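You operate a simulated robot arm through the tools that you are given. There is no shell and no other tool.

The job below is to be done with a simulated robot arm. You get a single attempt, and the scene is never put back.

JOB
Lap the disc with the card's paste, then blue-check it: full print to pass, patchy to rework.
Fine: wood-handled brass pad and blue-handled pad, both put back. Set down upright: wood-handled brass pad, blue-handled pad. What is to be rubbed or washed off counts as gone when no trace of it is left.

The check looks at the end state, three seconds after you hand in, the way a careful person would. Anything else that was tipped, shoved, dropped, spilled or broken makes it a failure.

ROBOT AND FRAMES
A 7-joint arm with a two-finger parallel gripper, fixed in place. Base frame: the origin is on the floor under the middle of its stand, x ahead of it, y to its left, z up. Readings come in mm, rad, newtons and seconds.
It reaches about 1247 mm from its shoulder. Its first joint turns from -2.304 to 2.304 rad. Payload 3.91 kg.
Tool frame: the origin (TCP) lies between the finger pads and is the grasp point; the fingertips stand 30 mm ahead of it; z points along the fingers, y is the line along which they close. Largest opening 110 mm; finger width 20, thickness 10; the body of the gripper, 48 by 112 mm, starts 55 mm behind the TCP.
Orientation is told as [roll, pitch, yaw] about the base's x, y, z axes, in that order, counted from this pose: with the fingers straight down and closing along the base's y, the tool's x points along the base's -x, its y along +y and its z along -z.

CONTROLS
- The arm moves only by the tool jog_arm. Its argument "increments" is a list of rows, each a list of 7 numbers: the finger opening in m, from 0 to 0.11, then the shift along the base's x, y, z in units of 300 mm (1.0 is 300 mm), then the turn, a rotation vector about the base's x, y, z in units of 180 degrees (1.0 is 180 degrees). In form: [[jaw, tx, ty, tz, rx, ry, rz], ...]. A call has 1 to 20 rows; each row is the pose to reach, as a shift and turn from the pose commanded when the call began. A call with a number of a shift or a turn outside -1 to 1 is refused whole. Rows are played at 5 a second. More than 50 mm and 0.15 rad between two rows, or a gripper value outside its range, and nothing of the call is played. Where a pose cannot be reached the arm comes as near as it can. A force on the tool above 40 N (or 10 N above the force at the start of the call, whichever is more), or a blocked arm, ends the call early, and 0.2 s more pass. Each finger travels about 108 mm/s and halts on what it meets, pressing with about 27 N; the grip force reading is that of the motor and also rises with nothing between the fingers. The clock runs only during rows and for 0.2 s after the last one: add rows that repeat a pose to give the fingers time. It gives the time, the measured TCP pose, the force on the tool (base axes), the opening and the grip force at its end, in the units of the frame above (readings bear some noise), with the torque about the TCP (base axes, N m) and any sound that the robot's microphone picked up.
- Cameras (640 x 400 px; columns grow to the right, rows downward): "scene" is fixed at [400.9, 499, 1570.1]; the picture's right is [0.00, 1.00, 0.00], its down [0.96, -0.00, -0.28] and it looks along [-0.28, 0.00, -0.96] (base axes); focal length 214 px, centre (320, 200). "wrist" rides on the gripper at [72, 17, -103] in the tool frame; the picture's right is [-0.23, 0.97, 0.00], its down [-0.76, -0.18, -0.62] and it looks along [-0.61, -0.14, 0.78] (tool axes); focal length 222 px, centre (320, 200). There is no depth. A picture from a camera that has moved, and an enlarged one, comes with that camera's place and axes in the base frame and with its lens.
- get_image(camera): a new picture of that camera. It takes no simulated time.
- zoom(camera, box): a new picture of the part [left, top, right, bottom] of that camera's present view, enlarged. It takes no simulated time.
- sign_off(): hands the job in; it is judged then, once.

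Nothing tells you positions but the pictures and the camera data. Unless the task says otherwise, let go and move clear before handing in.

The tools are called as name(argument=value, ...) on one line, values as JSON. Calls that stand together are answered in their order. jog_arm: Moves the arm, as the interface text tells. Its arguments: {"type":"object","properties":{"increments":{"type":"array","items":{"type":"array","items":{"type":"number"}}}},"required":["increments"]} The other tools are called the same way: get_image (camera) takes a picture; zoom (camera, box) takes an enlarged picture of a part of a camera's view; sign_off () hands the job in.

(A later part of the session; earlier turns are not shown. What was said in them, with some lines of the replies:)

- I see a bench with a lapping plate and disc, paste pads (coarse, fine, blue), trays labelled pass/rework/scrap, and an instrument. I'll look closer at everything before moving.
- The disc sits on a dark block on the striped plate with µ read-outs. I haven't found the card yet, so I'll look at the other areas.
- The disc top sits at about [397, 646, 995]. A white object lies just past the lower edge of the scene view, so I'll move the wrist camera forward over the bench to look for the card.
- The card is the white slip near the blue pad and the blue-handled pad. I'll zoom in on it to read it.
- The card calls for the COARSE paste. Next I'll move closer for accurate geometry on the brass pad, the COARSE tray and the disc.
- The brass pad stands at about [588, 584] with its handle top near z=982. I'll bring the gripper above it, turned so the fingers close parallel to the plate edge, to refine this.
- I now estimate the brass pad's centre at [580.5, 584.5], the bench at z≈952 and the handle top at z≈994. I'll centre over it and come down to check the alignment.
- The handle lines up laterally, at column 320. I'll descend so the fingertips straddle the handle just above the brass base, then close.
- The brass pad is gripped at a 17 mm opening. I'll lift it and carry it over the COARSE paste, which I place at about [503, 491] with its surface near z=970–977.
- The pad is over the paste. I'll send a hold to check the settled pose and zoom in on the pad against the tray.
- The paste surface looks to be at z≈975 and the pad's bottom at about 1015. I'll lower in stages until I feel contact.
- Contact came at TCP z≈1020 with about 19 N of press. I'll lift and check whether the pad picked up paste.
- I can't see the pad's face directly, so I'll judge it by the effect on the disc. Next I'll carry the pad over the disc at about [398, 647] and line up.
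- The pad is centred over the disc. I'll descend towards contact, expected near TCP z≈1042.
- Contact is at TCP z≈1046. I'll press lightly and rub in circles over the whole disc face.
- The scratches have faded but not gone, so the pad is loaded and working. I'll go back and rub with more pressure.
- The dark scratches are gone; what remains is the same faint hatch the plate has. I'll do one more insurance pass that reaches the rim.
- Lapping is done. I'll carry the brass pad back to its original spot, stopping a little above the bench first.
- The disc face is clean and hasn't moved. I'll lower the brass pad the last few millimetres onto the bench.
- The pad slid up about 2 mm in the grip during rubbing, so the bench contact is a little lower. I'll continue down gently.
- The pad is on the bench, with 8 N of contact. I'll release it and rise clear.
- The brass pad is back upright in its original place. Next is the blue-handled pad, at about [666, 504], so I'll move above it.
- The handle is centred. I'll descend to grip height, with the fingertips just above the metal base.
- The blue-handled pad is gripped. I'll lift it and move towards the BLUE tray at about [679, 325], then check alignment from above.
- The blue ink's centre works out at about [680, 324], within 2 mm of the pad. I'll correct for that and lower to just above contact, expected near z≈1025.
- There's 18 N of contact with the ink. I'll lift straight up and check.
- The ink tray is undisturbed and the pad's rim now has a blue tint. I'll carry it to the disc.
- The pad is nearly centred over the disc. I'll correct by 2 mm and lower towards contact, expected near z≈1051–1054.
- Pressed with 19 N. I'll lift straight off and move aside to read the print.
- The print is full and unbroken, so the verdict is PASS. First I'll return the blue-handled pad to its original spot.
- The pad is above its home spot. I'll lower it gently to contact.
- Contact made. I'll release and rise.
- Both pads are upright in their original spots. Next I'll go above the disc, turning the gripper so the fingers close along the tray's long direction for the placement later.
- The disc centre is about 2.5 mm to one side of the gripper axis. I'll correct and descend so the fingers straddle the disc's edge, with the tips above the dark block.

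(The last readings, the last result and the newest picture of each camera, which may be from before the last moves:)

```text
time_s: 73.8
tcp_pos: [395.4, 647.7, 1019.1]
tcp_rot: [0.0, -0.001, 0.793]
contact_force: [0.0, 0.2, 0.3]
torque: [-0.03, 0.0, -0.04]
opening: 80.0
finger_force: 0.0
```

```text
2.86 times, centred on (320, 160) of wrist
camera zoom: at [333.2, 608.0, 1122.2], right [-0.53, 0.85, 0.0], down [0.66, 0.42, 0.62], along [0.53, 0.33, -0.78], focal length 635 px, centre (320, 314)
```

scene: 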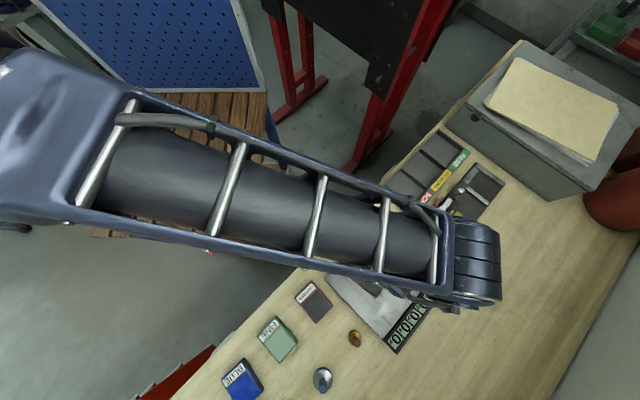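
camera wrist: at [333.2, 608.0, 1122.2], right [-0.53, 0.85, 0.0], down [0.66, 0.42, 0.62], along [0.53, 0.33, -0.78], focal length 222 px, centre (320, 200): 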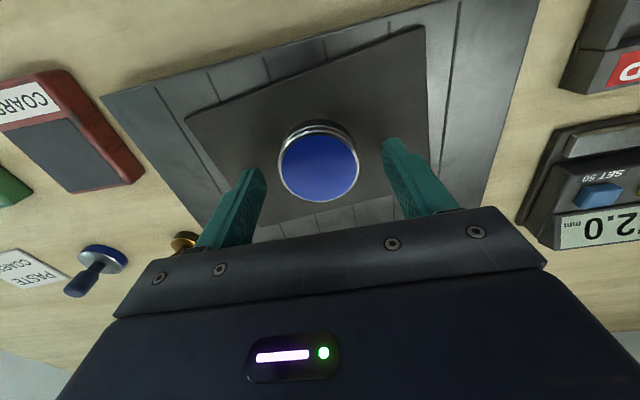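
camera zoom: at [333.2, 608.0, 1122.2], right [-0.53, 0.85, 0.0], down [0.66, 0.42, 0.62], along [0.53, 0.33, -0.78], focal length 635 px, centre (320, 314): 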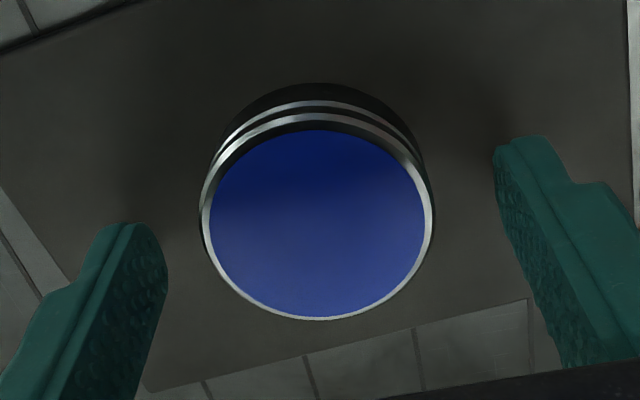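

The disc is centred between the fingers. I'll lower 3 mm more and close on it.

jog_arm(increments=[[0.08, 0, 0, -0.01, 0, 0, 0], [0.08, 0, 0, -0.01, 0, 0, 0], [0.065, 0, 0, -0.01, 0, 0, 0], [0.055, 0, 0, -0.01, 0, 0, 0], [0.045, 0, 0, -0.01, 0, 0, 0], [0.04, 0, 0, -0.01, 0, 0, 0]])

zoom(camera="wrist", box=[230, 90, 410, 230])

```text
time_s: 75.2
tcp_pos: [394.6, 646.6, 1015.9]
tcp_rot: [-0.001, 0.001, 0.791]
contact_force: [1.6, -2.0, 0.0]
torque: [-0.05, -0.08, -0.01]
opening: 52.3
finger_force: 27.1
```

```text
2.86 times, centred on (320, 160) of wrist
camera zoom: at [333.2, 607.7, 1119.0], right [-0.53, 0.85, 0.0], down [0.66, 0.42, 0.62], along [0.53, 0.33, -0.78], focal length 635 px, centre (320, 314)
```

zoom: 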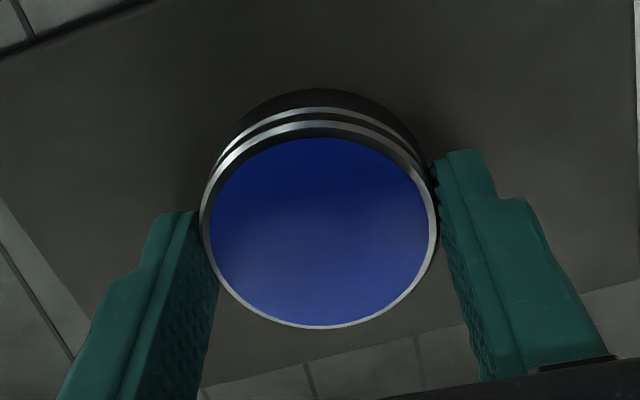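

The disc is gripped at a 52 mm opening. I'll lift it and move near the tray to get a clear look at the PASS bay before placing.

jog_arm(increments=[[0.04, 0, 0, 0.03, 0, 0, 0], [0.04, 0, 0, 0.12, 0, 0, 0], [0.04, 0, 0, 0.24, 0, 0, 0], [0.04, 0, 0, 0.36, 0, 0, 0], [0.04, 0, 0, 0.36, 0, 0, 0]])

get_image(camera="wrist")

```text
time_s: 76.4
tcp_pos: [394.3, 648.8, 1123.3]
tcp_rot: [0.0, 0.0, 0.79]
contact_force: [0.3, 0.6, -2.8]
torque: [0.03, 0.05, 0.0]
opening: 52.5
finger_force: 27.1
```

```text
taken
camera wrist: at [333.0, 608.9, 1227.0], right [-0.53, 0.85, 0.0], down [0.66, 0.42, 0.62], along [0.53, 0.33, -0.78], focal length 222 px, centre (320, 200)
```

wrist: 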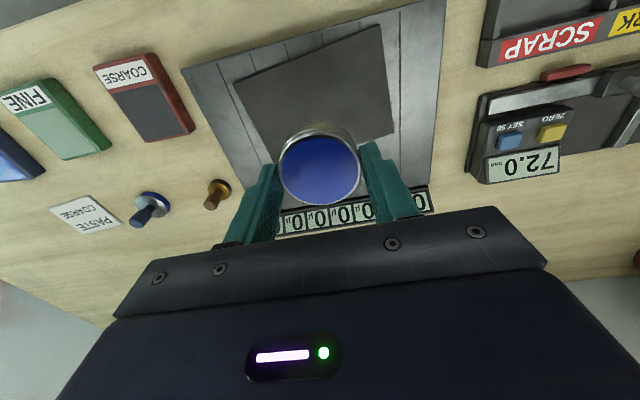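

The disc is held securely. I'll move it towards the tray.

jog_arm(increments=[[0.04, -0.1263, 0.0729, 0, 0, 0, 0], [0.04, -0.2526, 0.1458, 0, 0, 0, 0], [0.04, -0.3789, 0.2187, 0, 0, 0, 0], [0.04, -0.5052, 0.2916, 0, 0, 0, 0], [0.04, -0.6315, 0.3645, 0, 0, 0, 0], [0.04, -0.7578, 0.4374, 0, 0, 0, 0], [0.04, -0.884, 0.51, 0, 0, 0, 0], [0.04, -0.884, 0.51, 0, 0, 0, 0]])

get_image(camera="wrist")

get_image(camera="scene")

```text
time_s: 78.2
tcp_pos: [129.3, 802.4, 1125.2]
tcp_rot: [0.0, -0.001, 0.792]
contact_force: [0.0, 0.1, -3.0]
torque: [-0.01, 0.02, 0.0]
opening: 52.7
finger_force: 26.9
```

```text
taken
camera wrist: at [67.4, 761.0, 1228.0], right [-0.53, 0.85, 0.0], down [0.66, 0.42, 0.62], along [0.53, 0.33, -0.78], focal length 222 px, centre (320, 200)
```

wrist: 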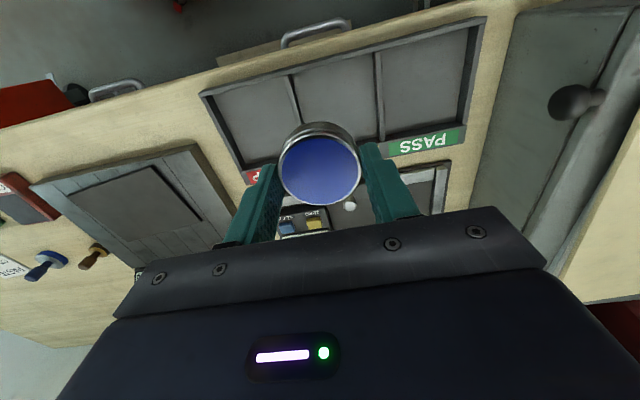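

```text
taken
```

scene: 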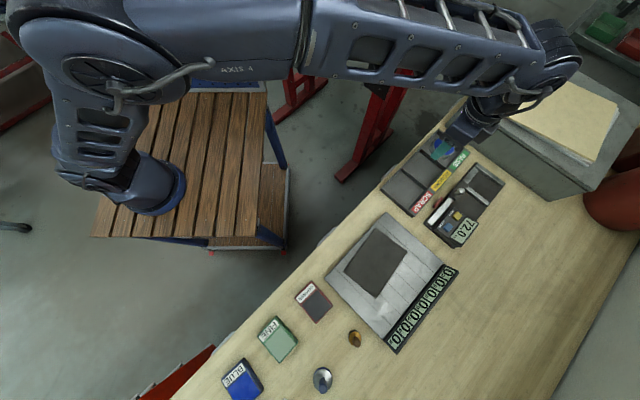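

zoom(camera="wrist", box=[360, 0, 520, 160])

```text
2.50 times, centred on (440, 80) of wrist
camera zoom: at [67.4, 761.0, 1228.0], right [-0.53, 0.85, 0.0], down [0.66, 0.42, 0.62], along [0.53, 0.33, -0.78], focal length 555 px, centre (20, 500)
```

zoom: 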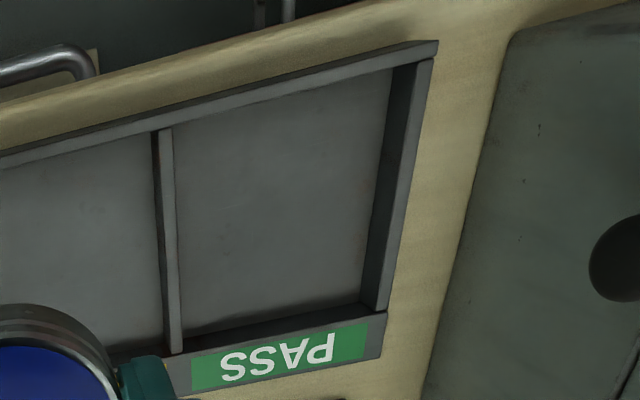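

The PASS bay floor measures about 84×92 mm, centred near [57, 889]. I'll move above it and come down part-way to check alignment.

jog_arm(increments=[[0.04, -0.08, 0.1, 0, 0, 0, 0], [0.04, -0.16, 0.2, 0, 0, 0, 0], [0.04, -0.245, 0.295, 0, 0, 0, 0], [0.04, -0.245, 0.295, -0.1, 0, 0, 0], [0.04, -0.245, 0.295, -0.2, 0, 0, 0], [0.04, -0.245, 0.295, -0.2, 0, 0, 0]])

get_image(camera="wrist")

zoom(camera="wrist", box=[200, 20, 440, 220])

zoom(camera="scene", box=[370, 100, 530, 220])

```text
time_s: 79.6
tcp_pos: [56.4, 888.5, 1063.6]
tcp_rot: [-0.001, 0.0, 0.789]
contact_force: [-0.8, -0.1, -2.0]
torque: [0.0, 0.01, 0.02]
opening: 52.2
finger_force: 26.8
```

```text
taken
camera wrist: at [-5.4, 848.2, 1166.4], right [-0.53, 0.85, 0.0], down [0.66, 0.42, 0.62], along [0.53, 0.33, -0.78], focal length 222 px, centre (320, 200)
```

wrist: 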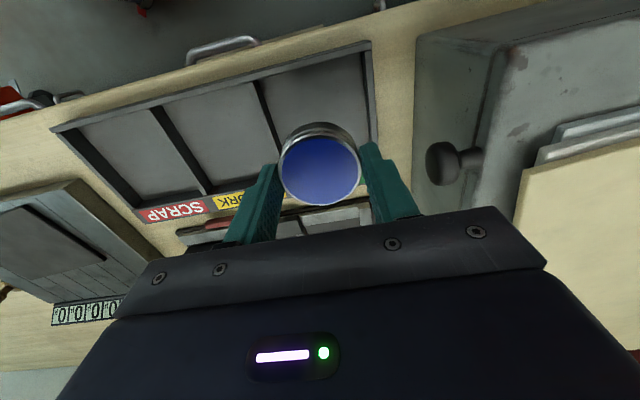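

```text
2.00 times, centred on (320, 120) of wrist
camera zoom: at [-5.4, 848.2, 1166.4], right [-0.53, 0.85, 0.0], down [0.66, 0.42, 0.62], along [0.53, 0.33, -0.78], focal length 444 px, centre (320, 360)
```

zoom: 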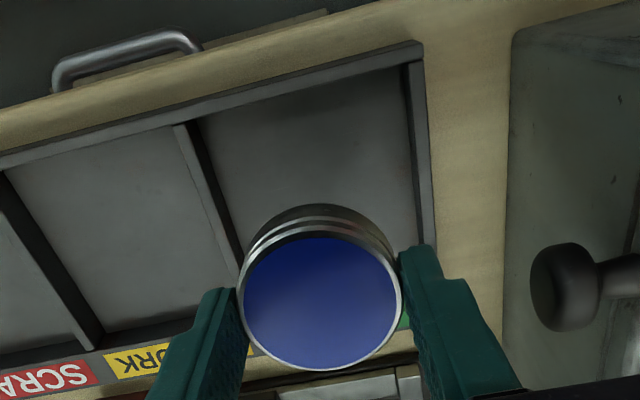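

```text
3.33 times, centred on (450, 160) of scene
camera zoom: at [400.9, 499.0, 1570.1], right [0.0, 1.0, 0.0], down [0.96, 0.0, -0.28], along [-0.28, 0.0, -0.96], focal length 715 px, centre (-113, 333)
```

zoom: 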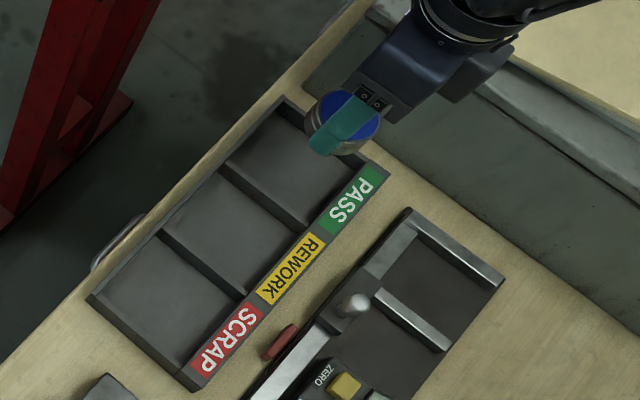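

With this orientation the gripper's wide side would come within a few millimetres of the cabinet knob at about [12, 939, 1057]. I'll rise and turn 90° so the narrow side faces the cabinet, with the camera facing away from it. I'll do half the turn first.

jog_arm(increments=[[0.04, 0, 0, 0.08, 0, 0, 0], [0.04, 0, 0, 0.16, 0, 0, 0], [0.04, 0, 0, 0.16, 0, 0, 0.042], [0.04, 0, 0, 0.16, 0, 0, 0.084], [0.04, 0, 0, 0.16, 0, 0, 0.126], [0.04, 0, 0, 0.16, 0, 0, 0.168], [0.04, 0, 0, 0.16, 0, 0, 0.21], [0.04, 0, 0, 0.16, 0, 0, 0.25], [0.04, 0, 0, 0.16, 0, 0, 0.25]])

get_image(camera="scene")

```text
time_s: 81.6
tcp_pos: [56.1, 888.9, 1112.7]
tcp_rot: [0.0, 0.001, 1.576]
contact_force: [0.9, 0.3, -2.9]
torque: [-0.01, 0.03, 0.04]
opening: 52.3
finger_force: 27.4
```

```text
taken
```

scene: 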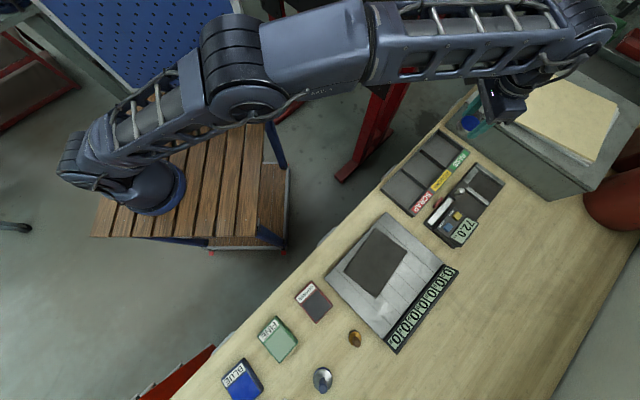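

The turn is reachable so far. I'll do the remaining half.

jog_arm(increments=[[0.04, 0, 0, 0, 0, 0, 0.042], [0.04, 0, 0, 0, 0, 0, 0.084], [0.04, 0, 0, 0, 0, 0, 0.126], [0.04, 0, 0, 0, 0, 0, 0.168], [0.04, 0, 0, 0, 0, 0, 0.21], [0.04, 0, 0, 0, 0, 0, 0.25], [0.04, 0, 0, 0, 0, 0, 0.25]])

get_image(camera="wrist")

zoom(camera="scene", box=[370, 40, 600, 220])

```text
time_s: 83.2
tcp_pos: [56.6, 888.8, 1111.8]
tcp_rot: [0.001, -0.001, 2.364]
contact_force: [-0.2, -0.3, -2.7]
torque: [-0.02, -0.02, 0.02]
opening: 52.4
finger_force: 27.2
```

```text
taken
camera wrist: at [97.5, 825.3, 1215.5], right [-0.85, -0.53, 0.0], down [-0.42, 0.66, 0.62], along [-0.33, 0.53, -0.78], focal length 222 px, centre (320, 200)
```

wrist: 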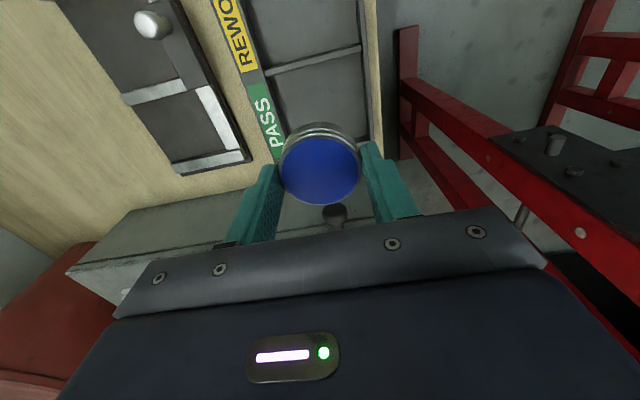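

```text
2.22 times, centred on (485, 130) of scene
camera zoom: at [400.9, 499.0, 1570.1], right [0.0, 1.0, 0.0], down [0.96, 0.0, -0.28], along [-0.28, 0.0, -0.96], focal length 477 px, centre (-47, 356)
```

zoom: 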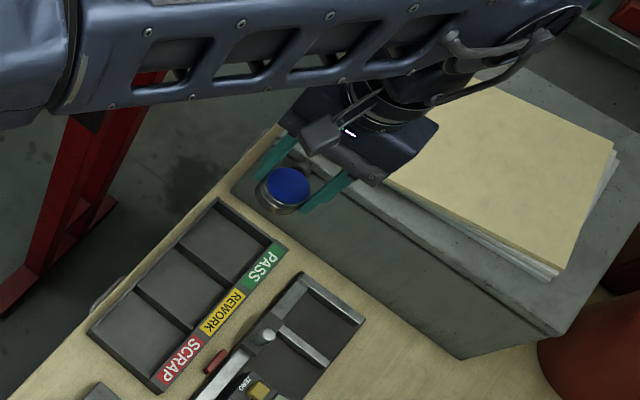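

zoom(camera="wrist", box=[220, 0, 420, 230])

```text
1.74 times, centred on (320, 115) of wrist
camera zoom: at [97.5, 825.3, 1215.5], right [-0.85, -0.53, 0.0], down [-0.42, 0.66, 0.62], along [-0.33, 0.53, -0.78], focal length 386 px, centre (320, 348)
```

zoom: 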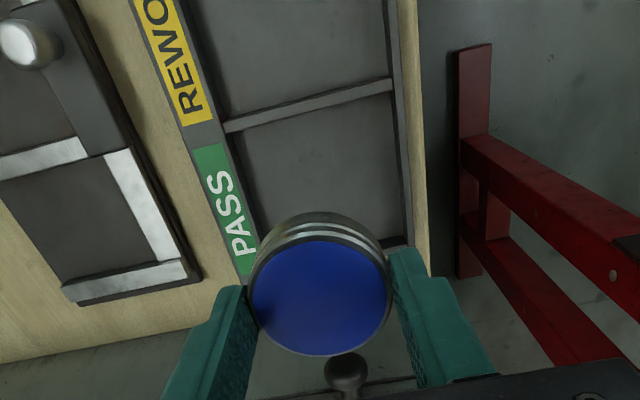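

The pad-side geometry checks out: the TCP sits centred over the PASS bay and the gripper's narrow side faces the knob. I'll descend towards the bay floor.

jog_arm(increments=[[0.04, 0, 0, -0.1, 0, 0, 0], [0.04, 0, 0, -0.2, 0, 0, 0], [0.04, 0, 0, -0.28, 0, 0, 0], [0.04, 0, 0, -0.28, 0, 0, 0]])

get_image(camera="wrist")

zoom(camera="scene", box=[370, 40, 600, 220])

```text
time_s: 84.2
tcp_pos: [56.4, 886.1, 1027.8]
tcp_rot: [0.001, 0.0, 2.361]
contact_force: [0.1, -1.0, -2.7]
torque: [-0.02, 0.03, 0.03]
opening: 52.4
finger_force: 27.1
```

```text
taken
camera wrist: at [96.3, 823.1, 1131.0], right [-0.85, -0.53, 0.0], down [-0.42, 0.66, 0.62], along [-0.33, 0.53, -0.78], focal length 222 px, centre (320, 200)
```

wrist: 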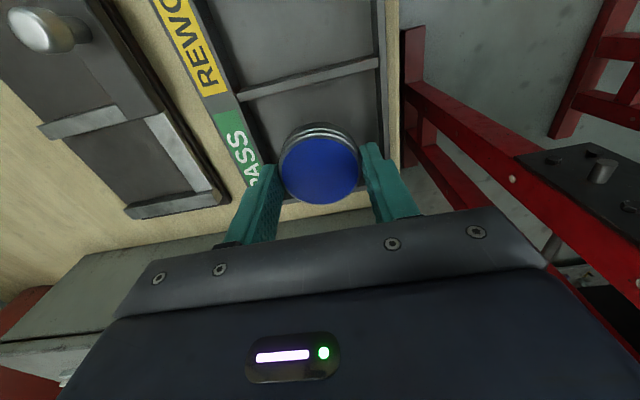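

```text
2.22 times, centred on (485, 130) of scene
camera zoom: at [400.9, 499.0, 1570.1], right [0.0, 1.0, 0.0], down [0.96, 0.0, -0.28], along [-0.28, 0.0, -0.96], focal length 477 px, centre (-47, 356)
```

zoom: 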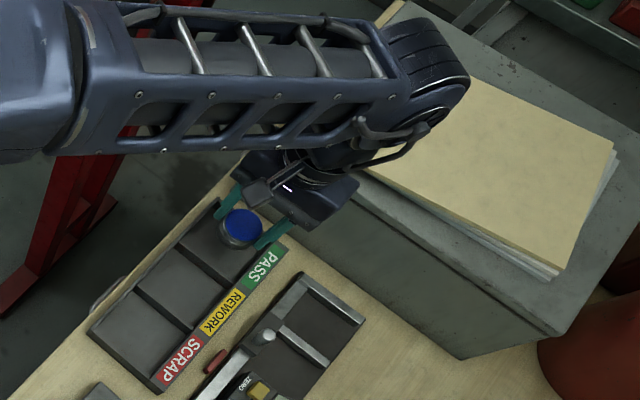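

zoom(camera="wrist", box=[220, 50, 420, 230])

zoom(camera="scene", box=[440, 80, 540, 170])

```text
2.22 times, centred on (320, 140) of wrist
camera zoom: at [96.3, 823.1, 1131.0], right [-0.85, -0.53, 0.0], down [-0.42, 0.66, 0.62], along [-0.33, 0.53, -0.78], focal length 494 px, centre (320, 333)
```

zoom: 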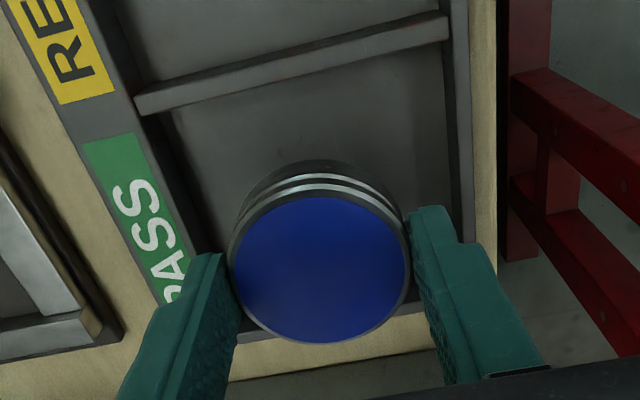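

```text
4.44 times, centred on (490, 125) of scene
camera zoom: at [400.9, 499.0, 1570.1], right [0.0, 1.0, 0.0], down [0.96, 0.0, -0.28], along [-0.28, 0.0, -0.96], focal length 953 px, centre (-436, 533)
```

zoom: 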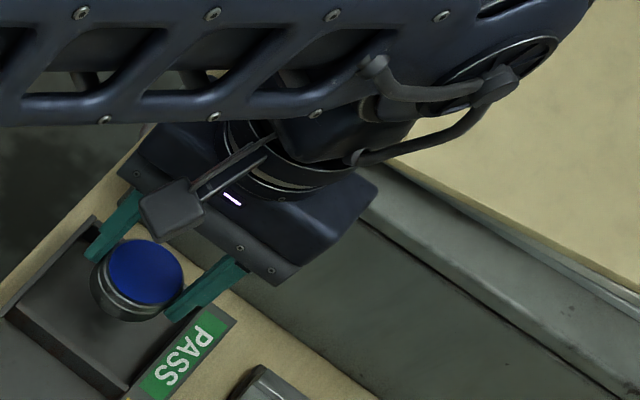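

The margins look good. I'll nudge 2 mm towards the front wall and lower in small steps until the disc touches the bay floor.

jog_arm(increments=[[0.04, -0.0047, -0.0047, -0.04, 0, 0, 0], [0.04, -0.0047, -0.0047, -0.08, 0, 0, 0], [0.04, -0.0047, -0.0047, -0.08, 0, 0, 0]])

zoom(camera="wrist", box=[220, 50, 420, 230])

```text
time_s: 85.0
tcp_pos: [55.7, 888.5, 1003.3]
tcp_rot: [0.002, 0.001, 2.362]
contact_force: [0.0, -1.1, -3.5]
torque: [-0.04, 0.02, 0.02]
opening: 52.6
finger_force: 27.2
```

```text
2.22 times, centred on (320, 140) of wrist
camera zoom: at [96.7, 823.6, 1105.7], right [-0.85, -0.53, 0.0], down [-0.42, 0.66, 0.62], along [-0.33, 0.53, -0.78], focal length 494 px, centre (320, 333)
```

zoom: 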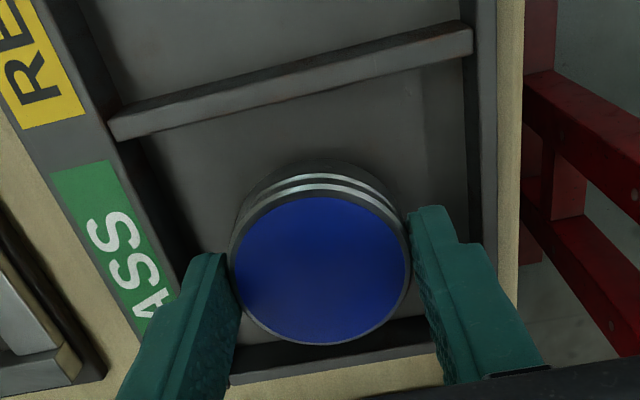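

jog_arm(increments=[[0.04, 0, 0, -0.015, 0, 0, 0], [0.04, 0, 0, -0.02, 0, 0, 0], [0.04, 0, 0, -0.02, 0, 0, 0]])

jog_arm(increments=[[0.04, 0, 0, -0.007, 0, 0, 0], [0.04, 0, 0, -0.007, 0, 0, 0]])

jog_arm(increments=[[0.04, 0, 0, -0.007, 0, 0, 0], [0.04, 0, 0, -0.007, 0, 0, 0]])

```text
time_s: 85.8
tcp_pos: [56.5, 887.1, 996.8]
tcp_rot: [0.0, 0.001, 2.36]
contact_force: [0.0, -0.5, -3.3]
torque: [-0.03, -0.03, 0.01]
opening: 52.4
finger_force: 26.8
```

```text
time_s: 86.4
tcp_pos: [56.1, 887.9, 995.4]
tcp_rot: [-0.001, 0.0, 2.361]
contact_force: [-0.3, 0.3, -3.1]
torque: [0.0, 0.0, 0.02]
opening: 52.5
finger_force: 27.0
```

```text
time_s: 87.0
tcp_pos: [55.8, 887.2, 993.9]
tcp_rot: [0.001, 0.001, 2.361]
contact_force: [0.0, -0.3, -2.6]
torque: [0.0, 0.03, 0.01]
opening: 52.5
finger_force: 27.5
```

jog_arm(increments=[[0.04, 0, 0, -0.006, 0, 0, 0], [0.04, 0, 0, -0.006, 0, 0, 0]])

jog_arm(increments=[[0.04, 0, 0, -0.006, 0, 0, 0], [0.04, 0, 0, -0.006, 0, 0, 0]])

zoom(camera="wrist", box=[220, 50, 420, 230])

```text
time_s: 87.6
tcp_pos: [56.2, 887.6, 990.8]
tcp_rot: [0.001, 0.0, 2.361]
contact_force: [-0.2, 0.2, -4.0]
torque: [-0.01, 0.04, -0.02]
opening: 52.3
finger_force: 26.6
```

```text
time_s: 88.2
tcp_pos: [57.1, 887.3, 989.3]
tcp_rot: [0.001, 0.0, 2.361]
contact_force: [-0.7, 1.2, -1.3]
torque: [0.04, 0.06, -0.03]
opening: 52.6
finger_force: 27.1
```

```text
2.22 times, centred on (320, 140) of wrist
camera zoom: at [96.8, 823.7, 1093.3], right [-0.85, -0.53, 0.0], down [-0.42, 0.66, 0.62], along [-0.33, 0.53, -0.78], focal length 494 px, centre (320, 333)
```

zoom: 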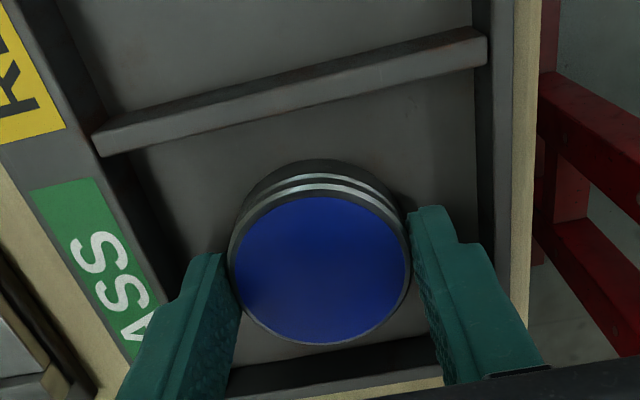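

jog_arm(increments=[[0.04, 0, 0, -0.003, 0, 0, 0], [0.04, 0, 0, -0.003, 0, 0, 0]])

```text
time_s: 88.8
tcp_pos: [55.3, 886.9, 991.5]
tcp_rot: [-0.003, 0.001, 2.36]
contact_force: [4.5, -0.9, 6.5]
torque: [-0.2, -0.03, 0.12]
opening: 52.6
finger_force: 27.3
```

The disc is resting on the bay floor. I'll open just enough to clear the disc without touching the bay walls, then rise straight up.

jog_arm(increments=[[0.055, 0, 0, 0.001, 0, 0, 0], [0.06, 0, 0, 0.001, 0, 0, 0], [0.063, 0, 0, 0.001, 0, 0, 0], [0.063, 0, 0, 0.001, 0, 0, 0]])

zoom(camera="wrist", box=[220, 50, 420, 230])

```text
time_s: 89.8
tcp_pos: [55.9, 886.9, 990.3]
tcp_rot: [0.0, 0.002, 2.361]
contact_force: [0.1, -0.2, 0.0]
torque: [-0.03, 0.01, -0.01]
opening: 62.9
finger_force: 0.0
```

```text
2.22 times, centred on (320, 140) of wrist
camera zoom: at [96.2, 823.4, 1093.1], right [-0.85, -0.53, 0.0], down [-0.42, 0.66, 0.62], along [-0.33, 0.53, -0.78], focal length 494 px, centre (320, 333)
```

zoom: 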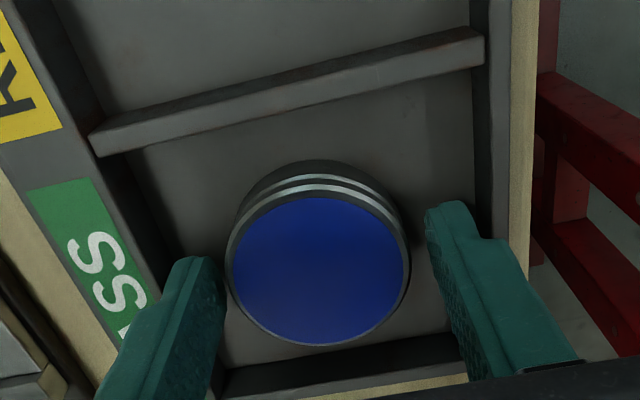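

Released cleanly. I'll rise straight up, well clear of everything.

jog_arm(increments=[[0.063, 0, 0, 0.04, 0, 0, 0], [0.063, 0, 0, 0.12, 0, 0, 0], [0.063, 0, 0, 0.25, 0, 0, 0], [0.063, 0, 0, 0.4, 0, 0, 0], [0.063, 0, 0, 0.55, 0, 0, 0], [0.063, 0, 0, 0.7, 0, 0, 0], [0.063, 0, 0, 0.7, 0, 0, 0]])

get_image(camera="wrist")

get_image(camera="scene")

```text
time_s: 91.4
tcp_pos: [56.9, 886.6, 1199.0]
tcp_rot: [0.001, 0.0, 2.362]
contact_force: [0.5, 0.1, 0.3]
torque: [0.0, 0.0, -0.01]
opening: 63.0
finger_force: 0.0
```

```text
taken
camera wrist: at [96.6, 823.6, 1302.1], right [-0.85, -0.53, 0.0], down [-0.42, 0.66, 0.62], along [-0.33, 0.53, -0.78], focal length 222 px, centre (320, 200)
```

wrist: 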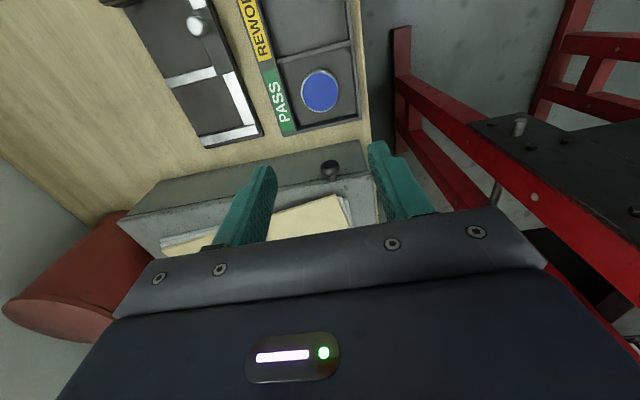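

```text
taken
```

scene: 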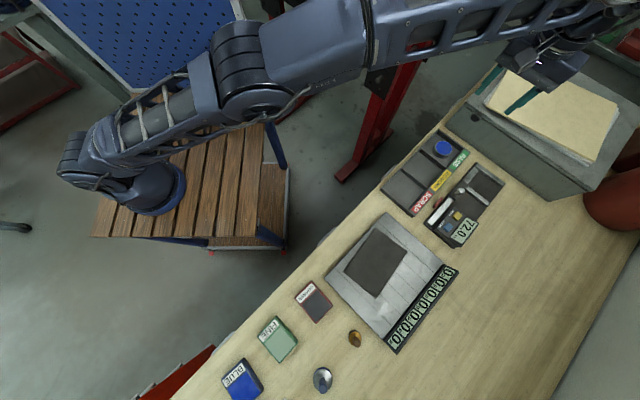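

The disc lies flat in the PASS bay. I'll do final checks on the pads, the trays and the print.

zoom(camera="scene", box=[200, 270, 380, 400])

zoom(camera="scene", box=[370, 120, 530, 260])

zoom(camera="wrist", box=[260, 40, 380, 150])

zoom(camera="scene", box=[310, 200, 480, 360])

```text
3.08 times, centred on (290, 335) of scene
camera zoom: at [400.9, 499.0, 1570.1], right [0.0, 1.0, 0.0], down [0.96, 0.0, -0.28], along [-0.28, 0.0, -0.96], focal length 660 px, centre (412, -215)
```

zoom: 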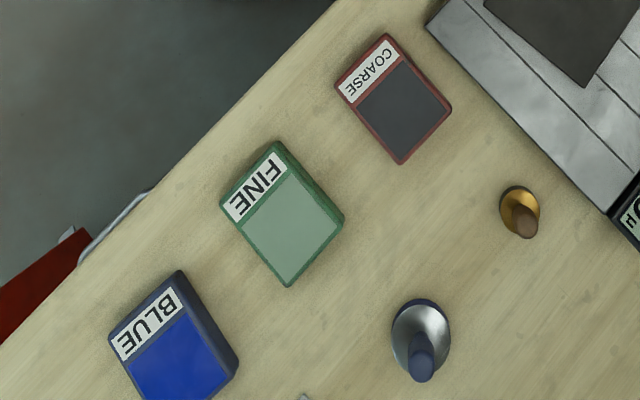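

```text
2.86 times, centred on (450, 190) of scene
camera zoom: at [400.9, 499.0, 1570.1], right [0.0, 1.0, 0.0], down [0.96, 0.0, -0.28], along [-0.28, 0.0, -0.96], focal length 613 px, centre (-51, 229)
```

zoom: 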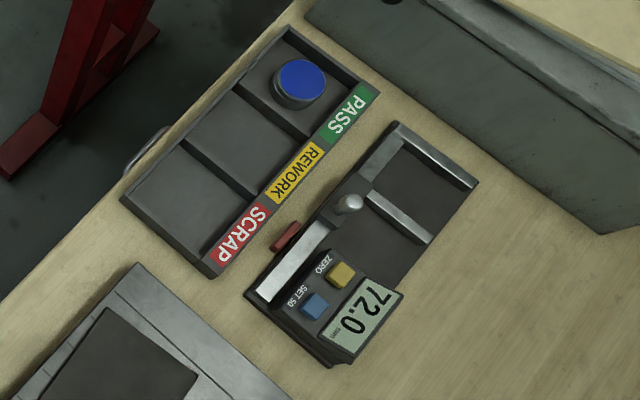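

```text
3.64 times, centred on (320, 95) of wrist
camera zoom: at [96.6, 823.6, 1302.1], right [-0.85, -0.53, 0.0], down [-0.42, 0.66, 0.62], along [-0.33, 0.53, -0.78], focal length 808 px, centre (320, 582)
```

zoom: 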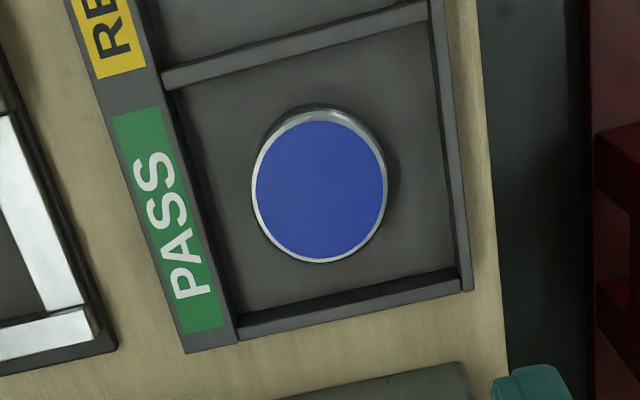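

```text
2.50 times, centred on (395, 280) of scene
camera zoom: at [400.9, 499.0, 1570.1], right [0.0, 1.0, 0.0], down [0.96, 0.0, -0.28], along [-0.28, 0.0, -0.96], focal length 536 px, centre (132, 0)
```

zoom: 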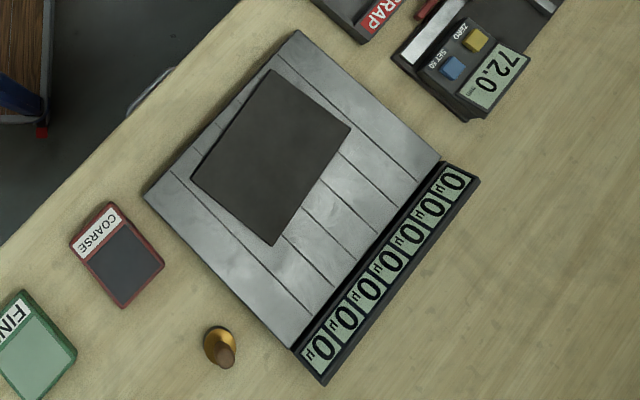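

The disc lies flat in the PASS bay with its full blue print. Both pads stand upright in their original spots, nothing else has moved, and the arm is clear, so I'm handing in.

sign_off()

```text
The job is handed in.
```

The disc came out with a full, unbroken blue print, so I put it in the PASS bay, and the job is handed in.

- **Lapping:** The card called for COARSE paste. I rubbed the disc with the wood-handled brass pad until no dark scratches were visible, then gave it one extra pass out to the rim. A faint light hatch is left on the face. The steel plate shows the same hatch, so I took it as surface texture.
- **Blue check:** I inked the blue-handled pad from the BLUE tray and pressed it once on the disc. The print was solid blue right across, with only the thin outer rim bare.
- **Placing:** The disc lies flat in the PASS bay. I turned the gripper a quarter turn before lowering it, because its wide side would have come too close to the cabinet knob.
- **Put back:** Both pads are upright in their original spots. In the final pictures the trays, plate and gauge were where they started. The card was last seen undisturbed before I picked up the disc.
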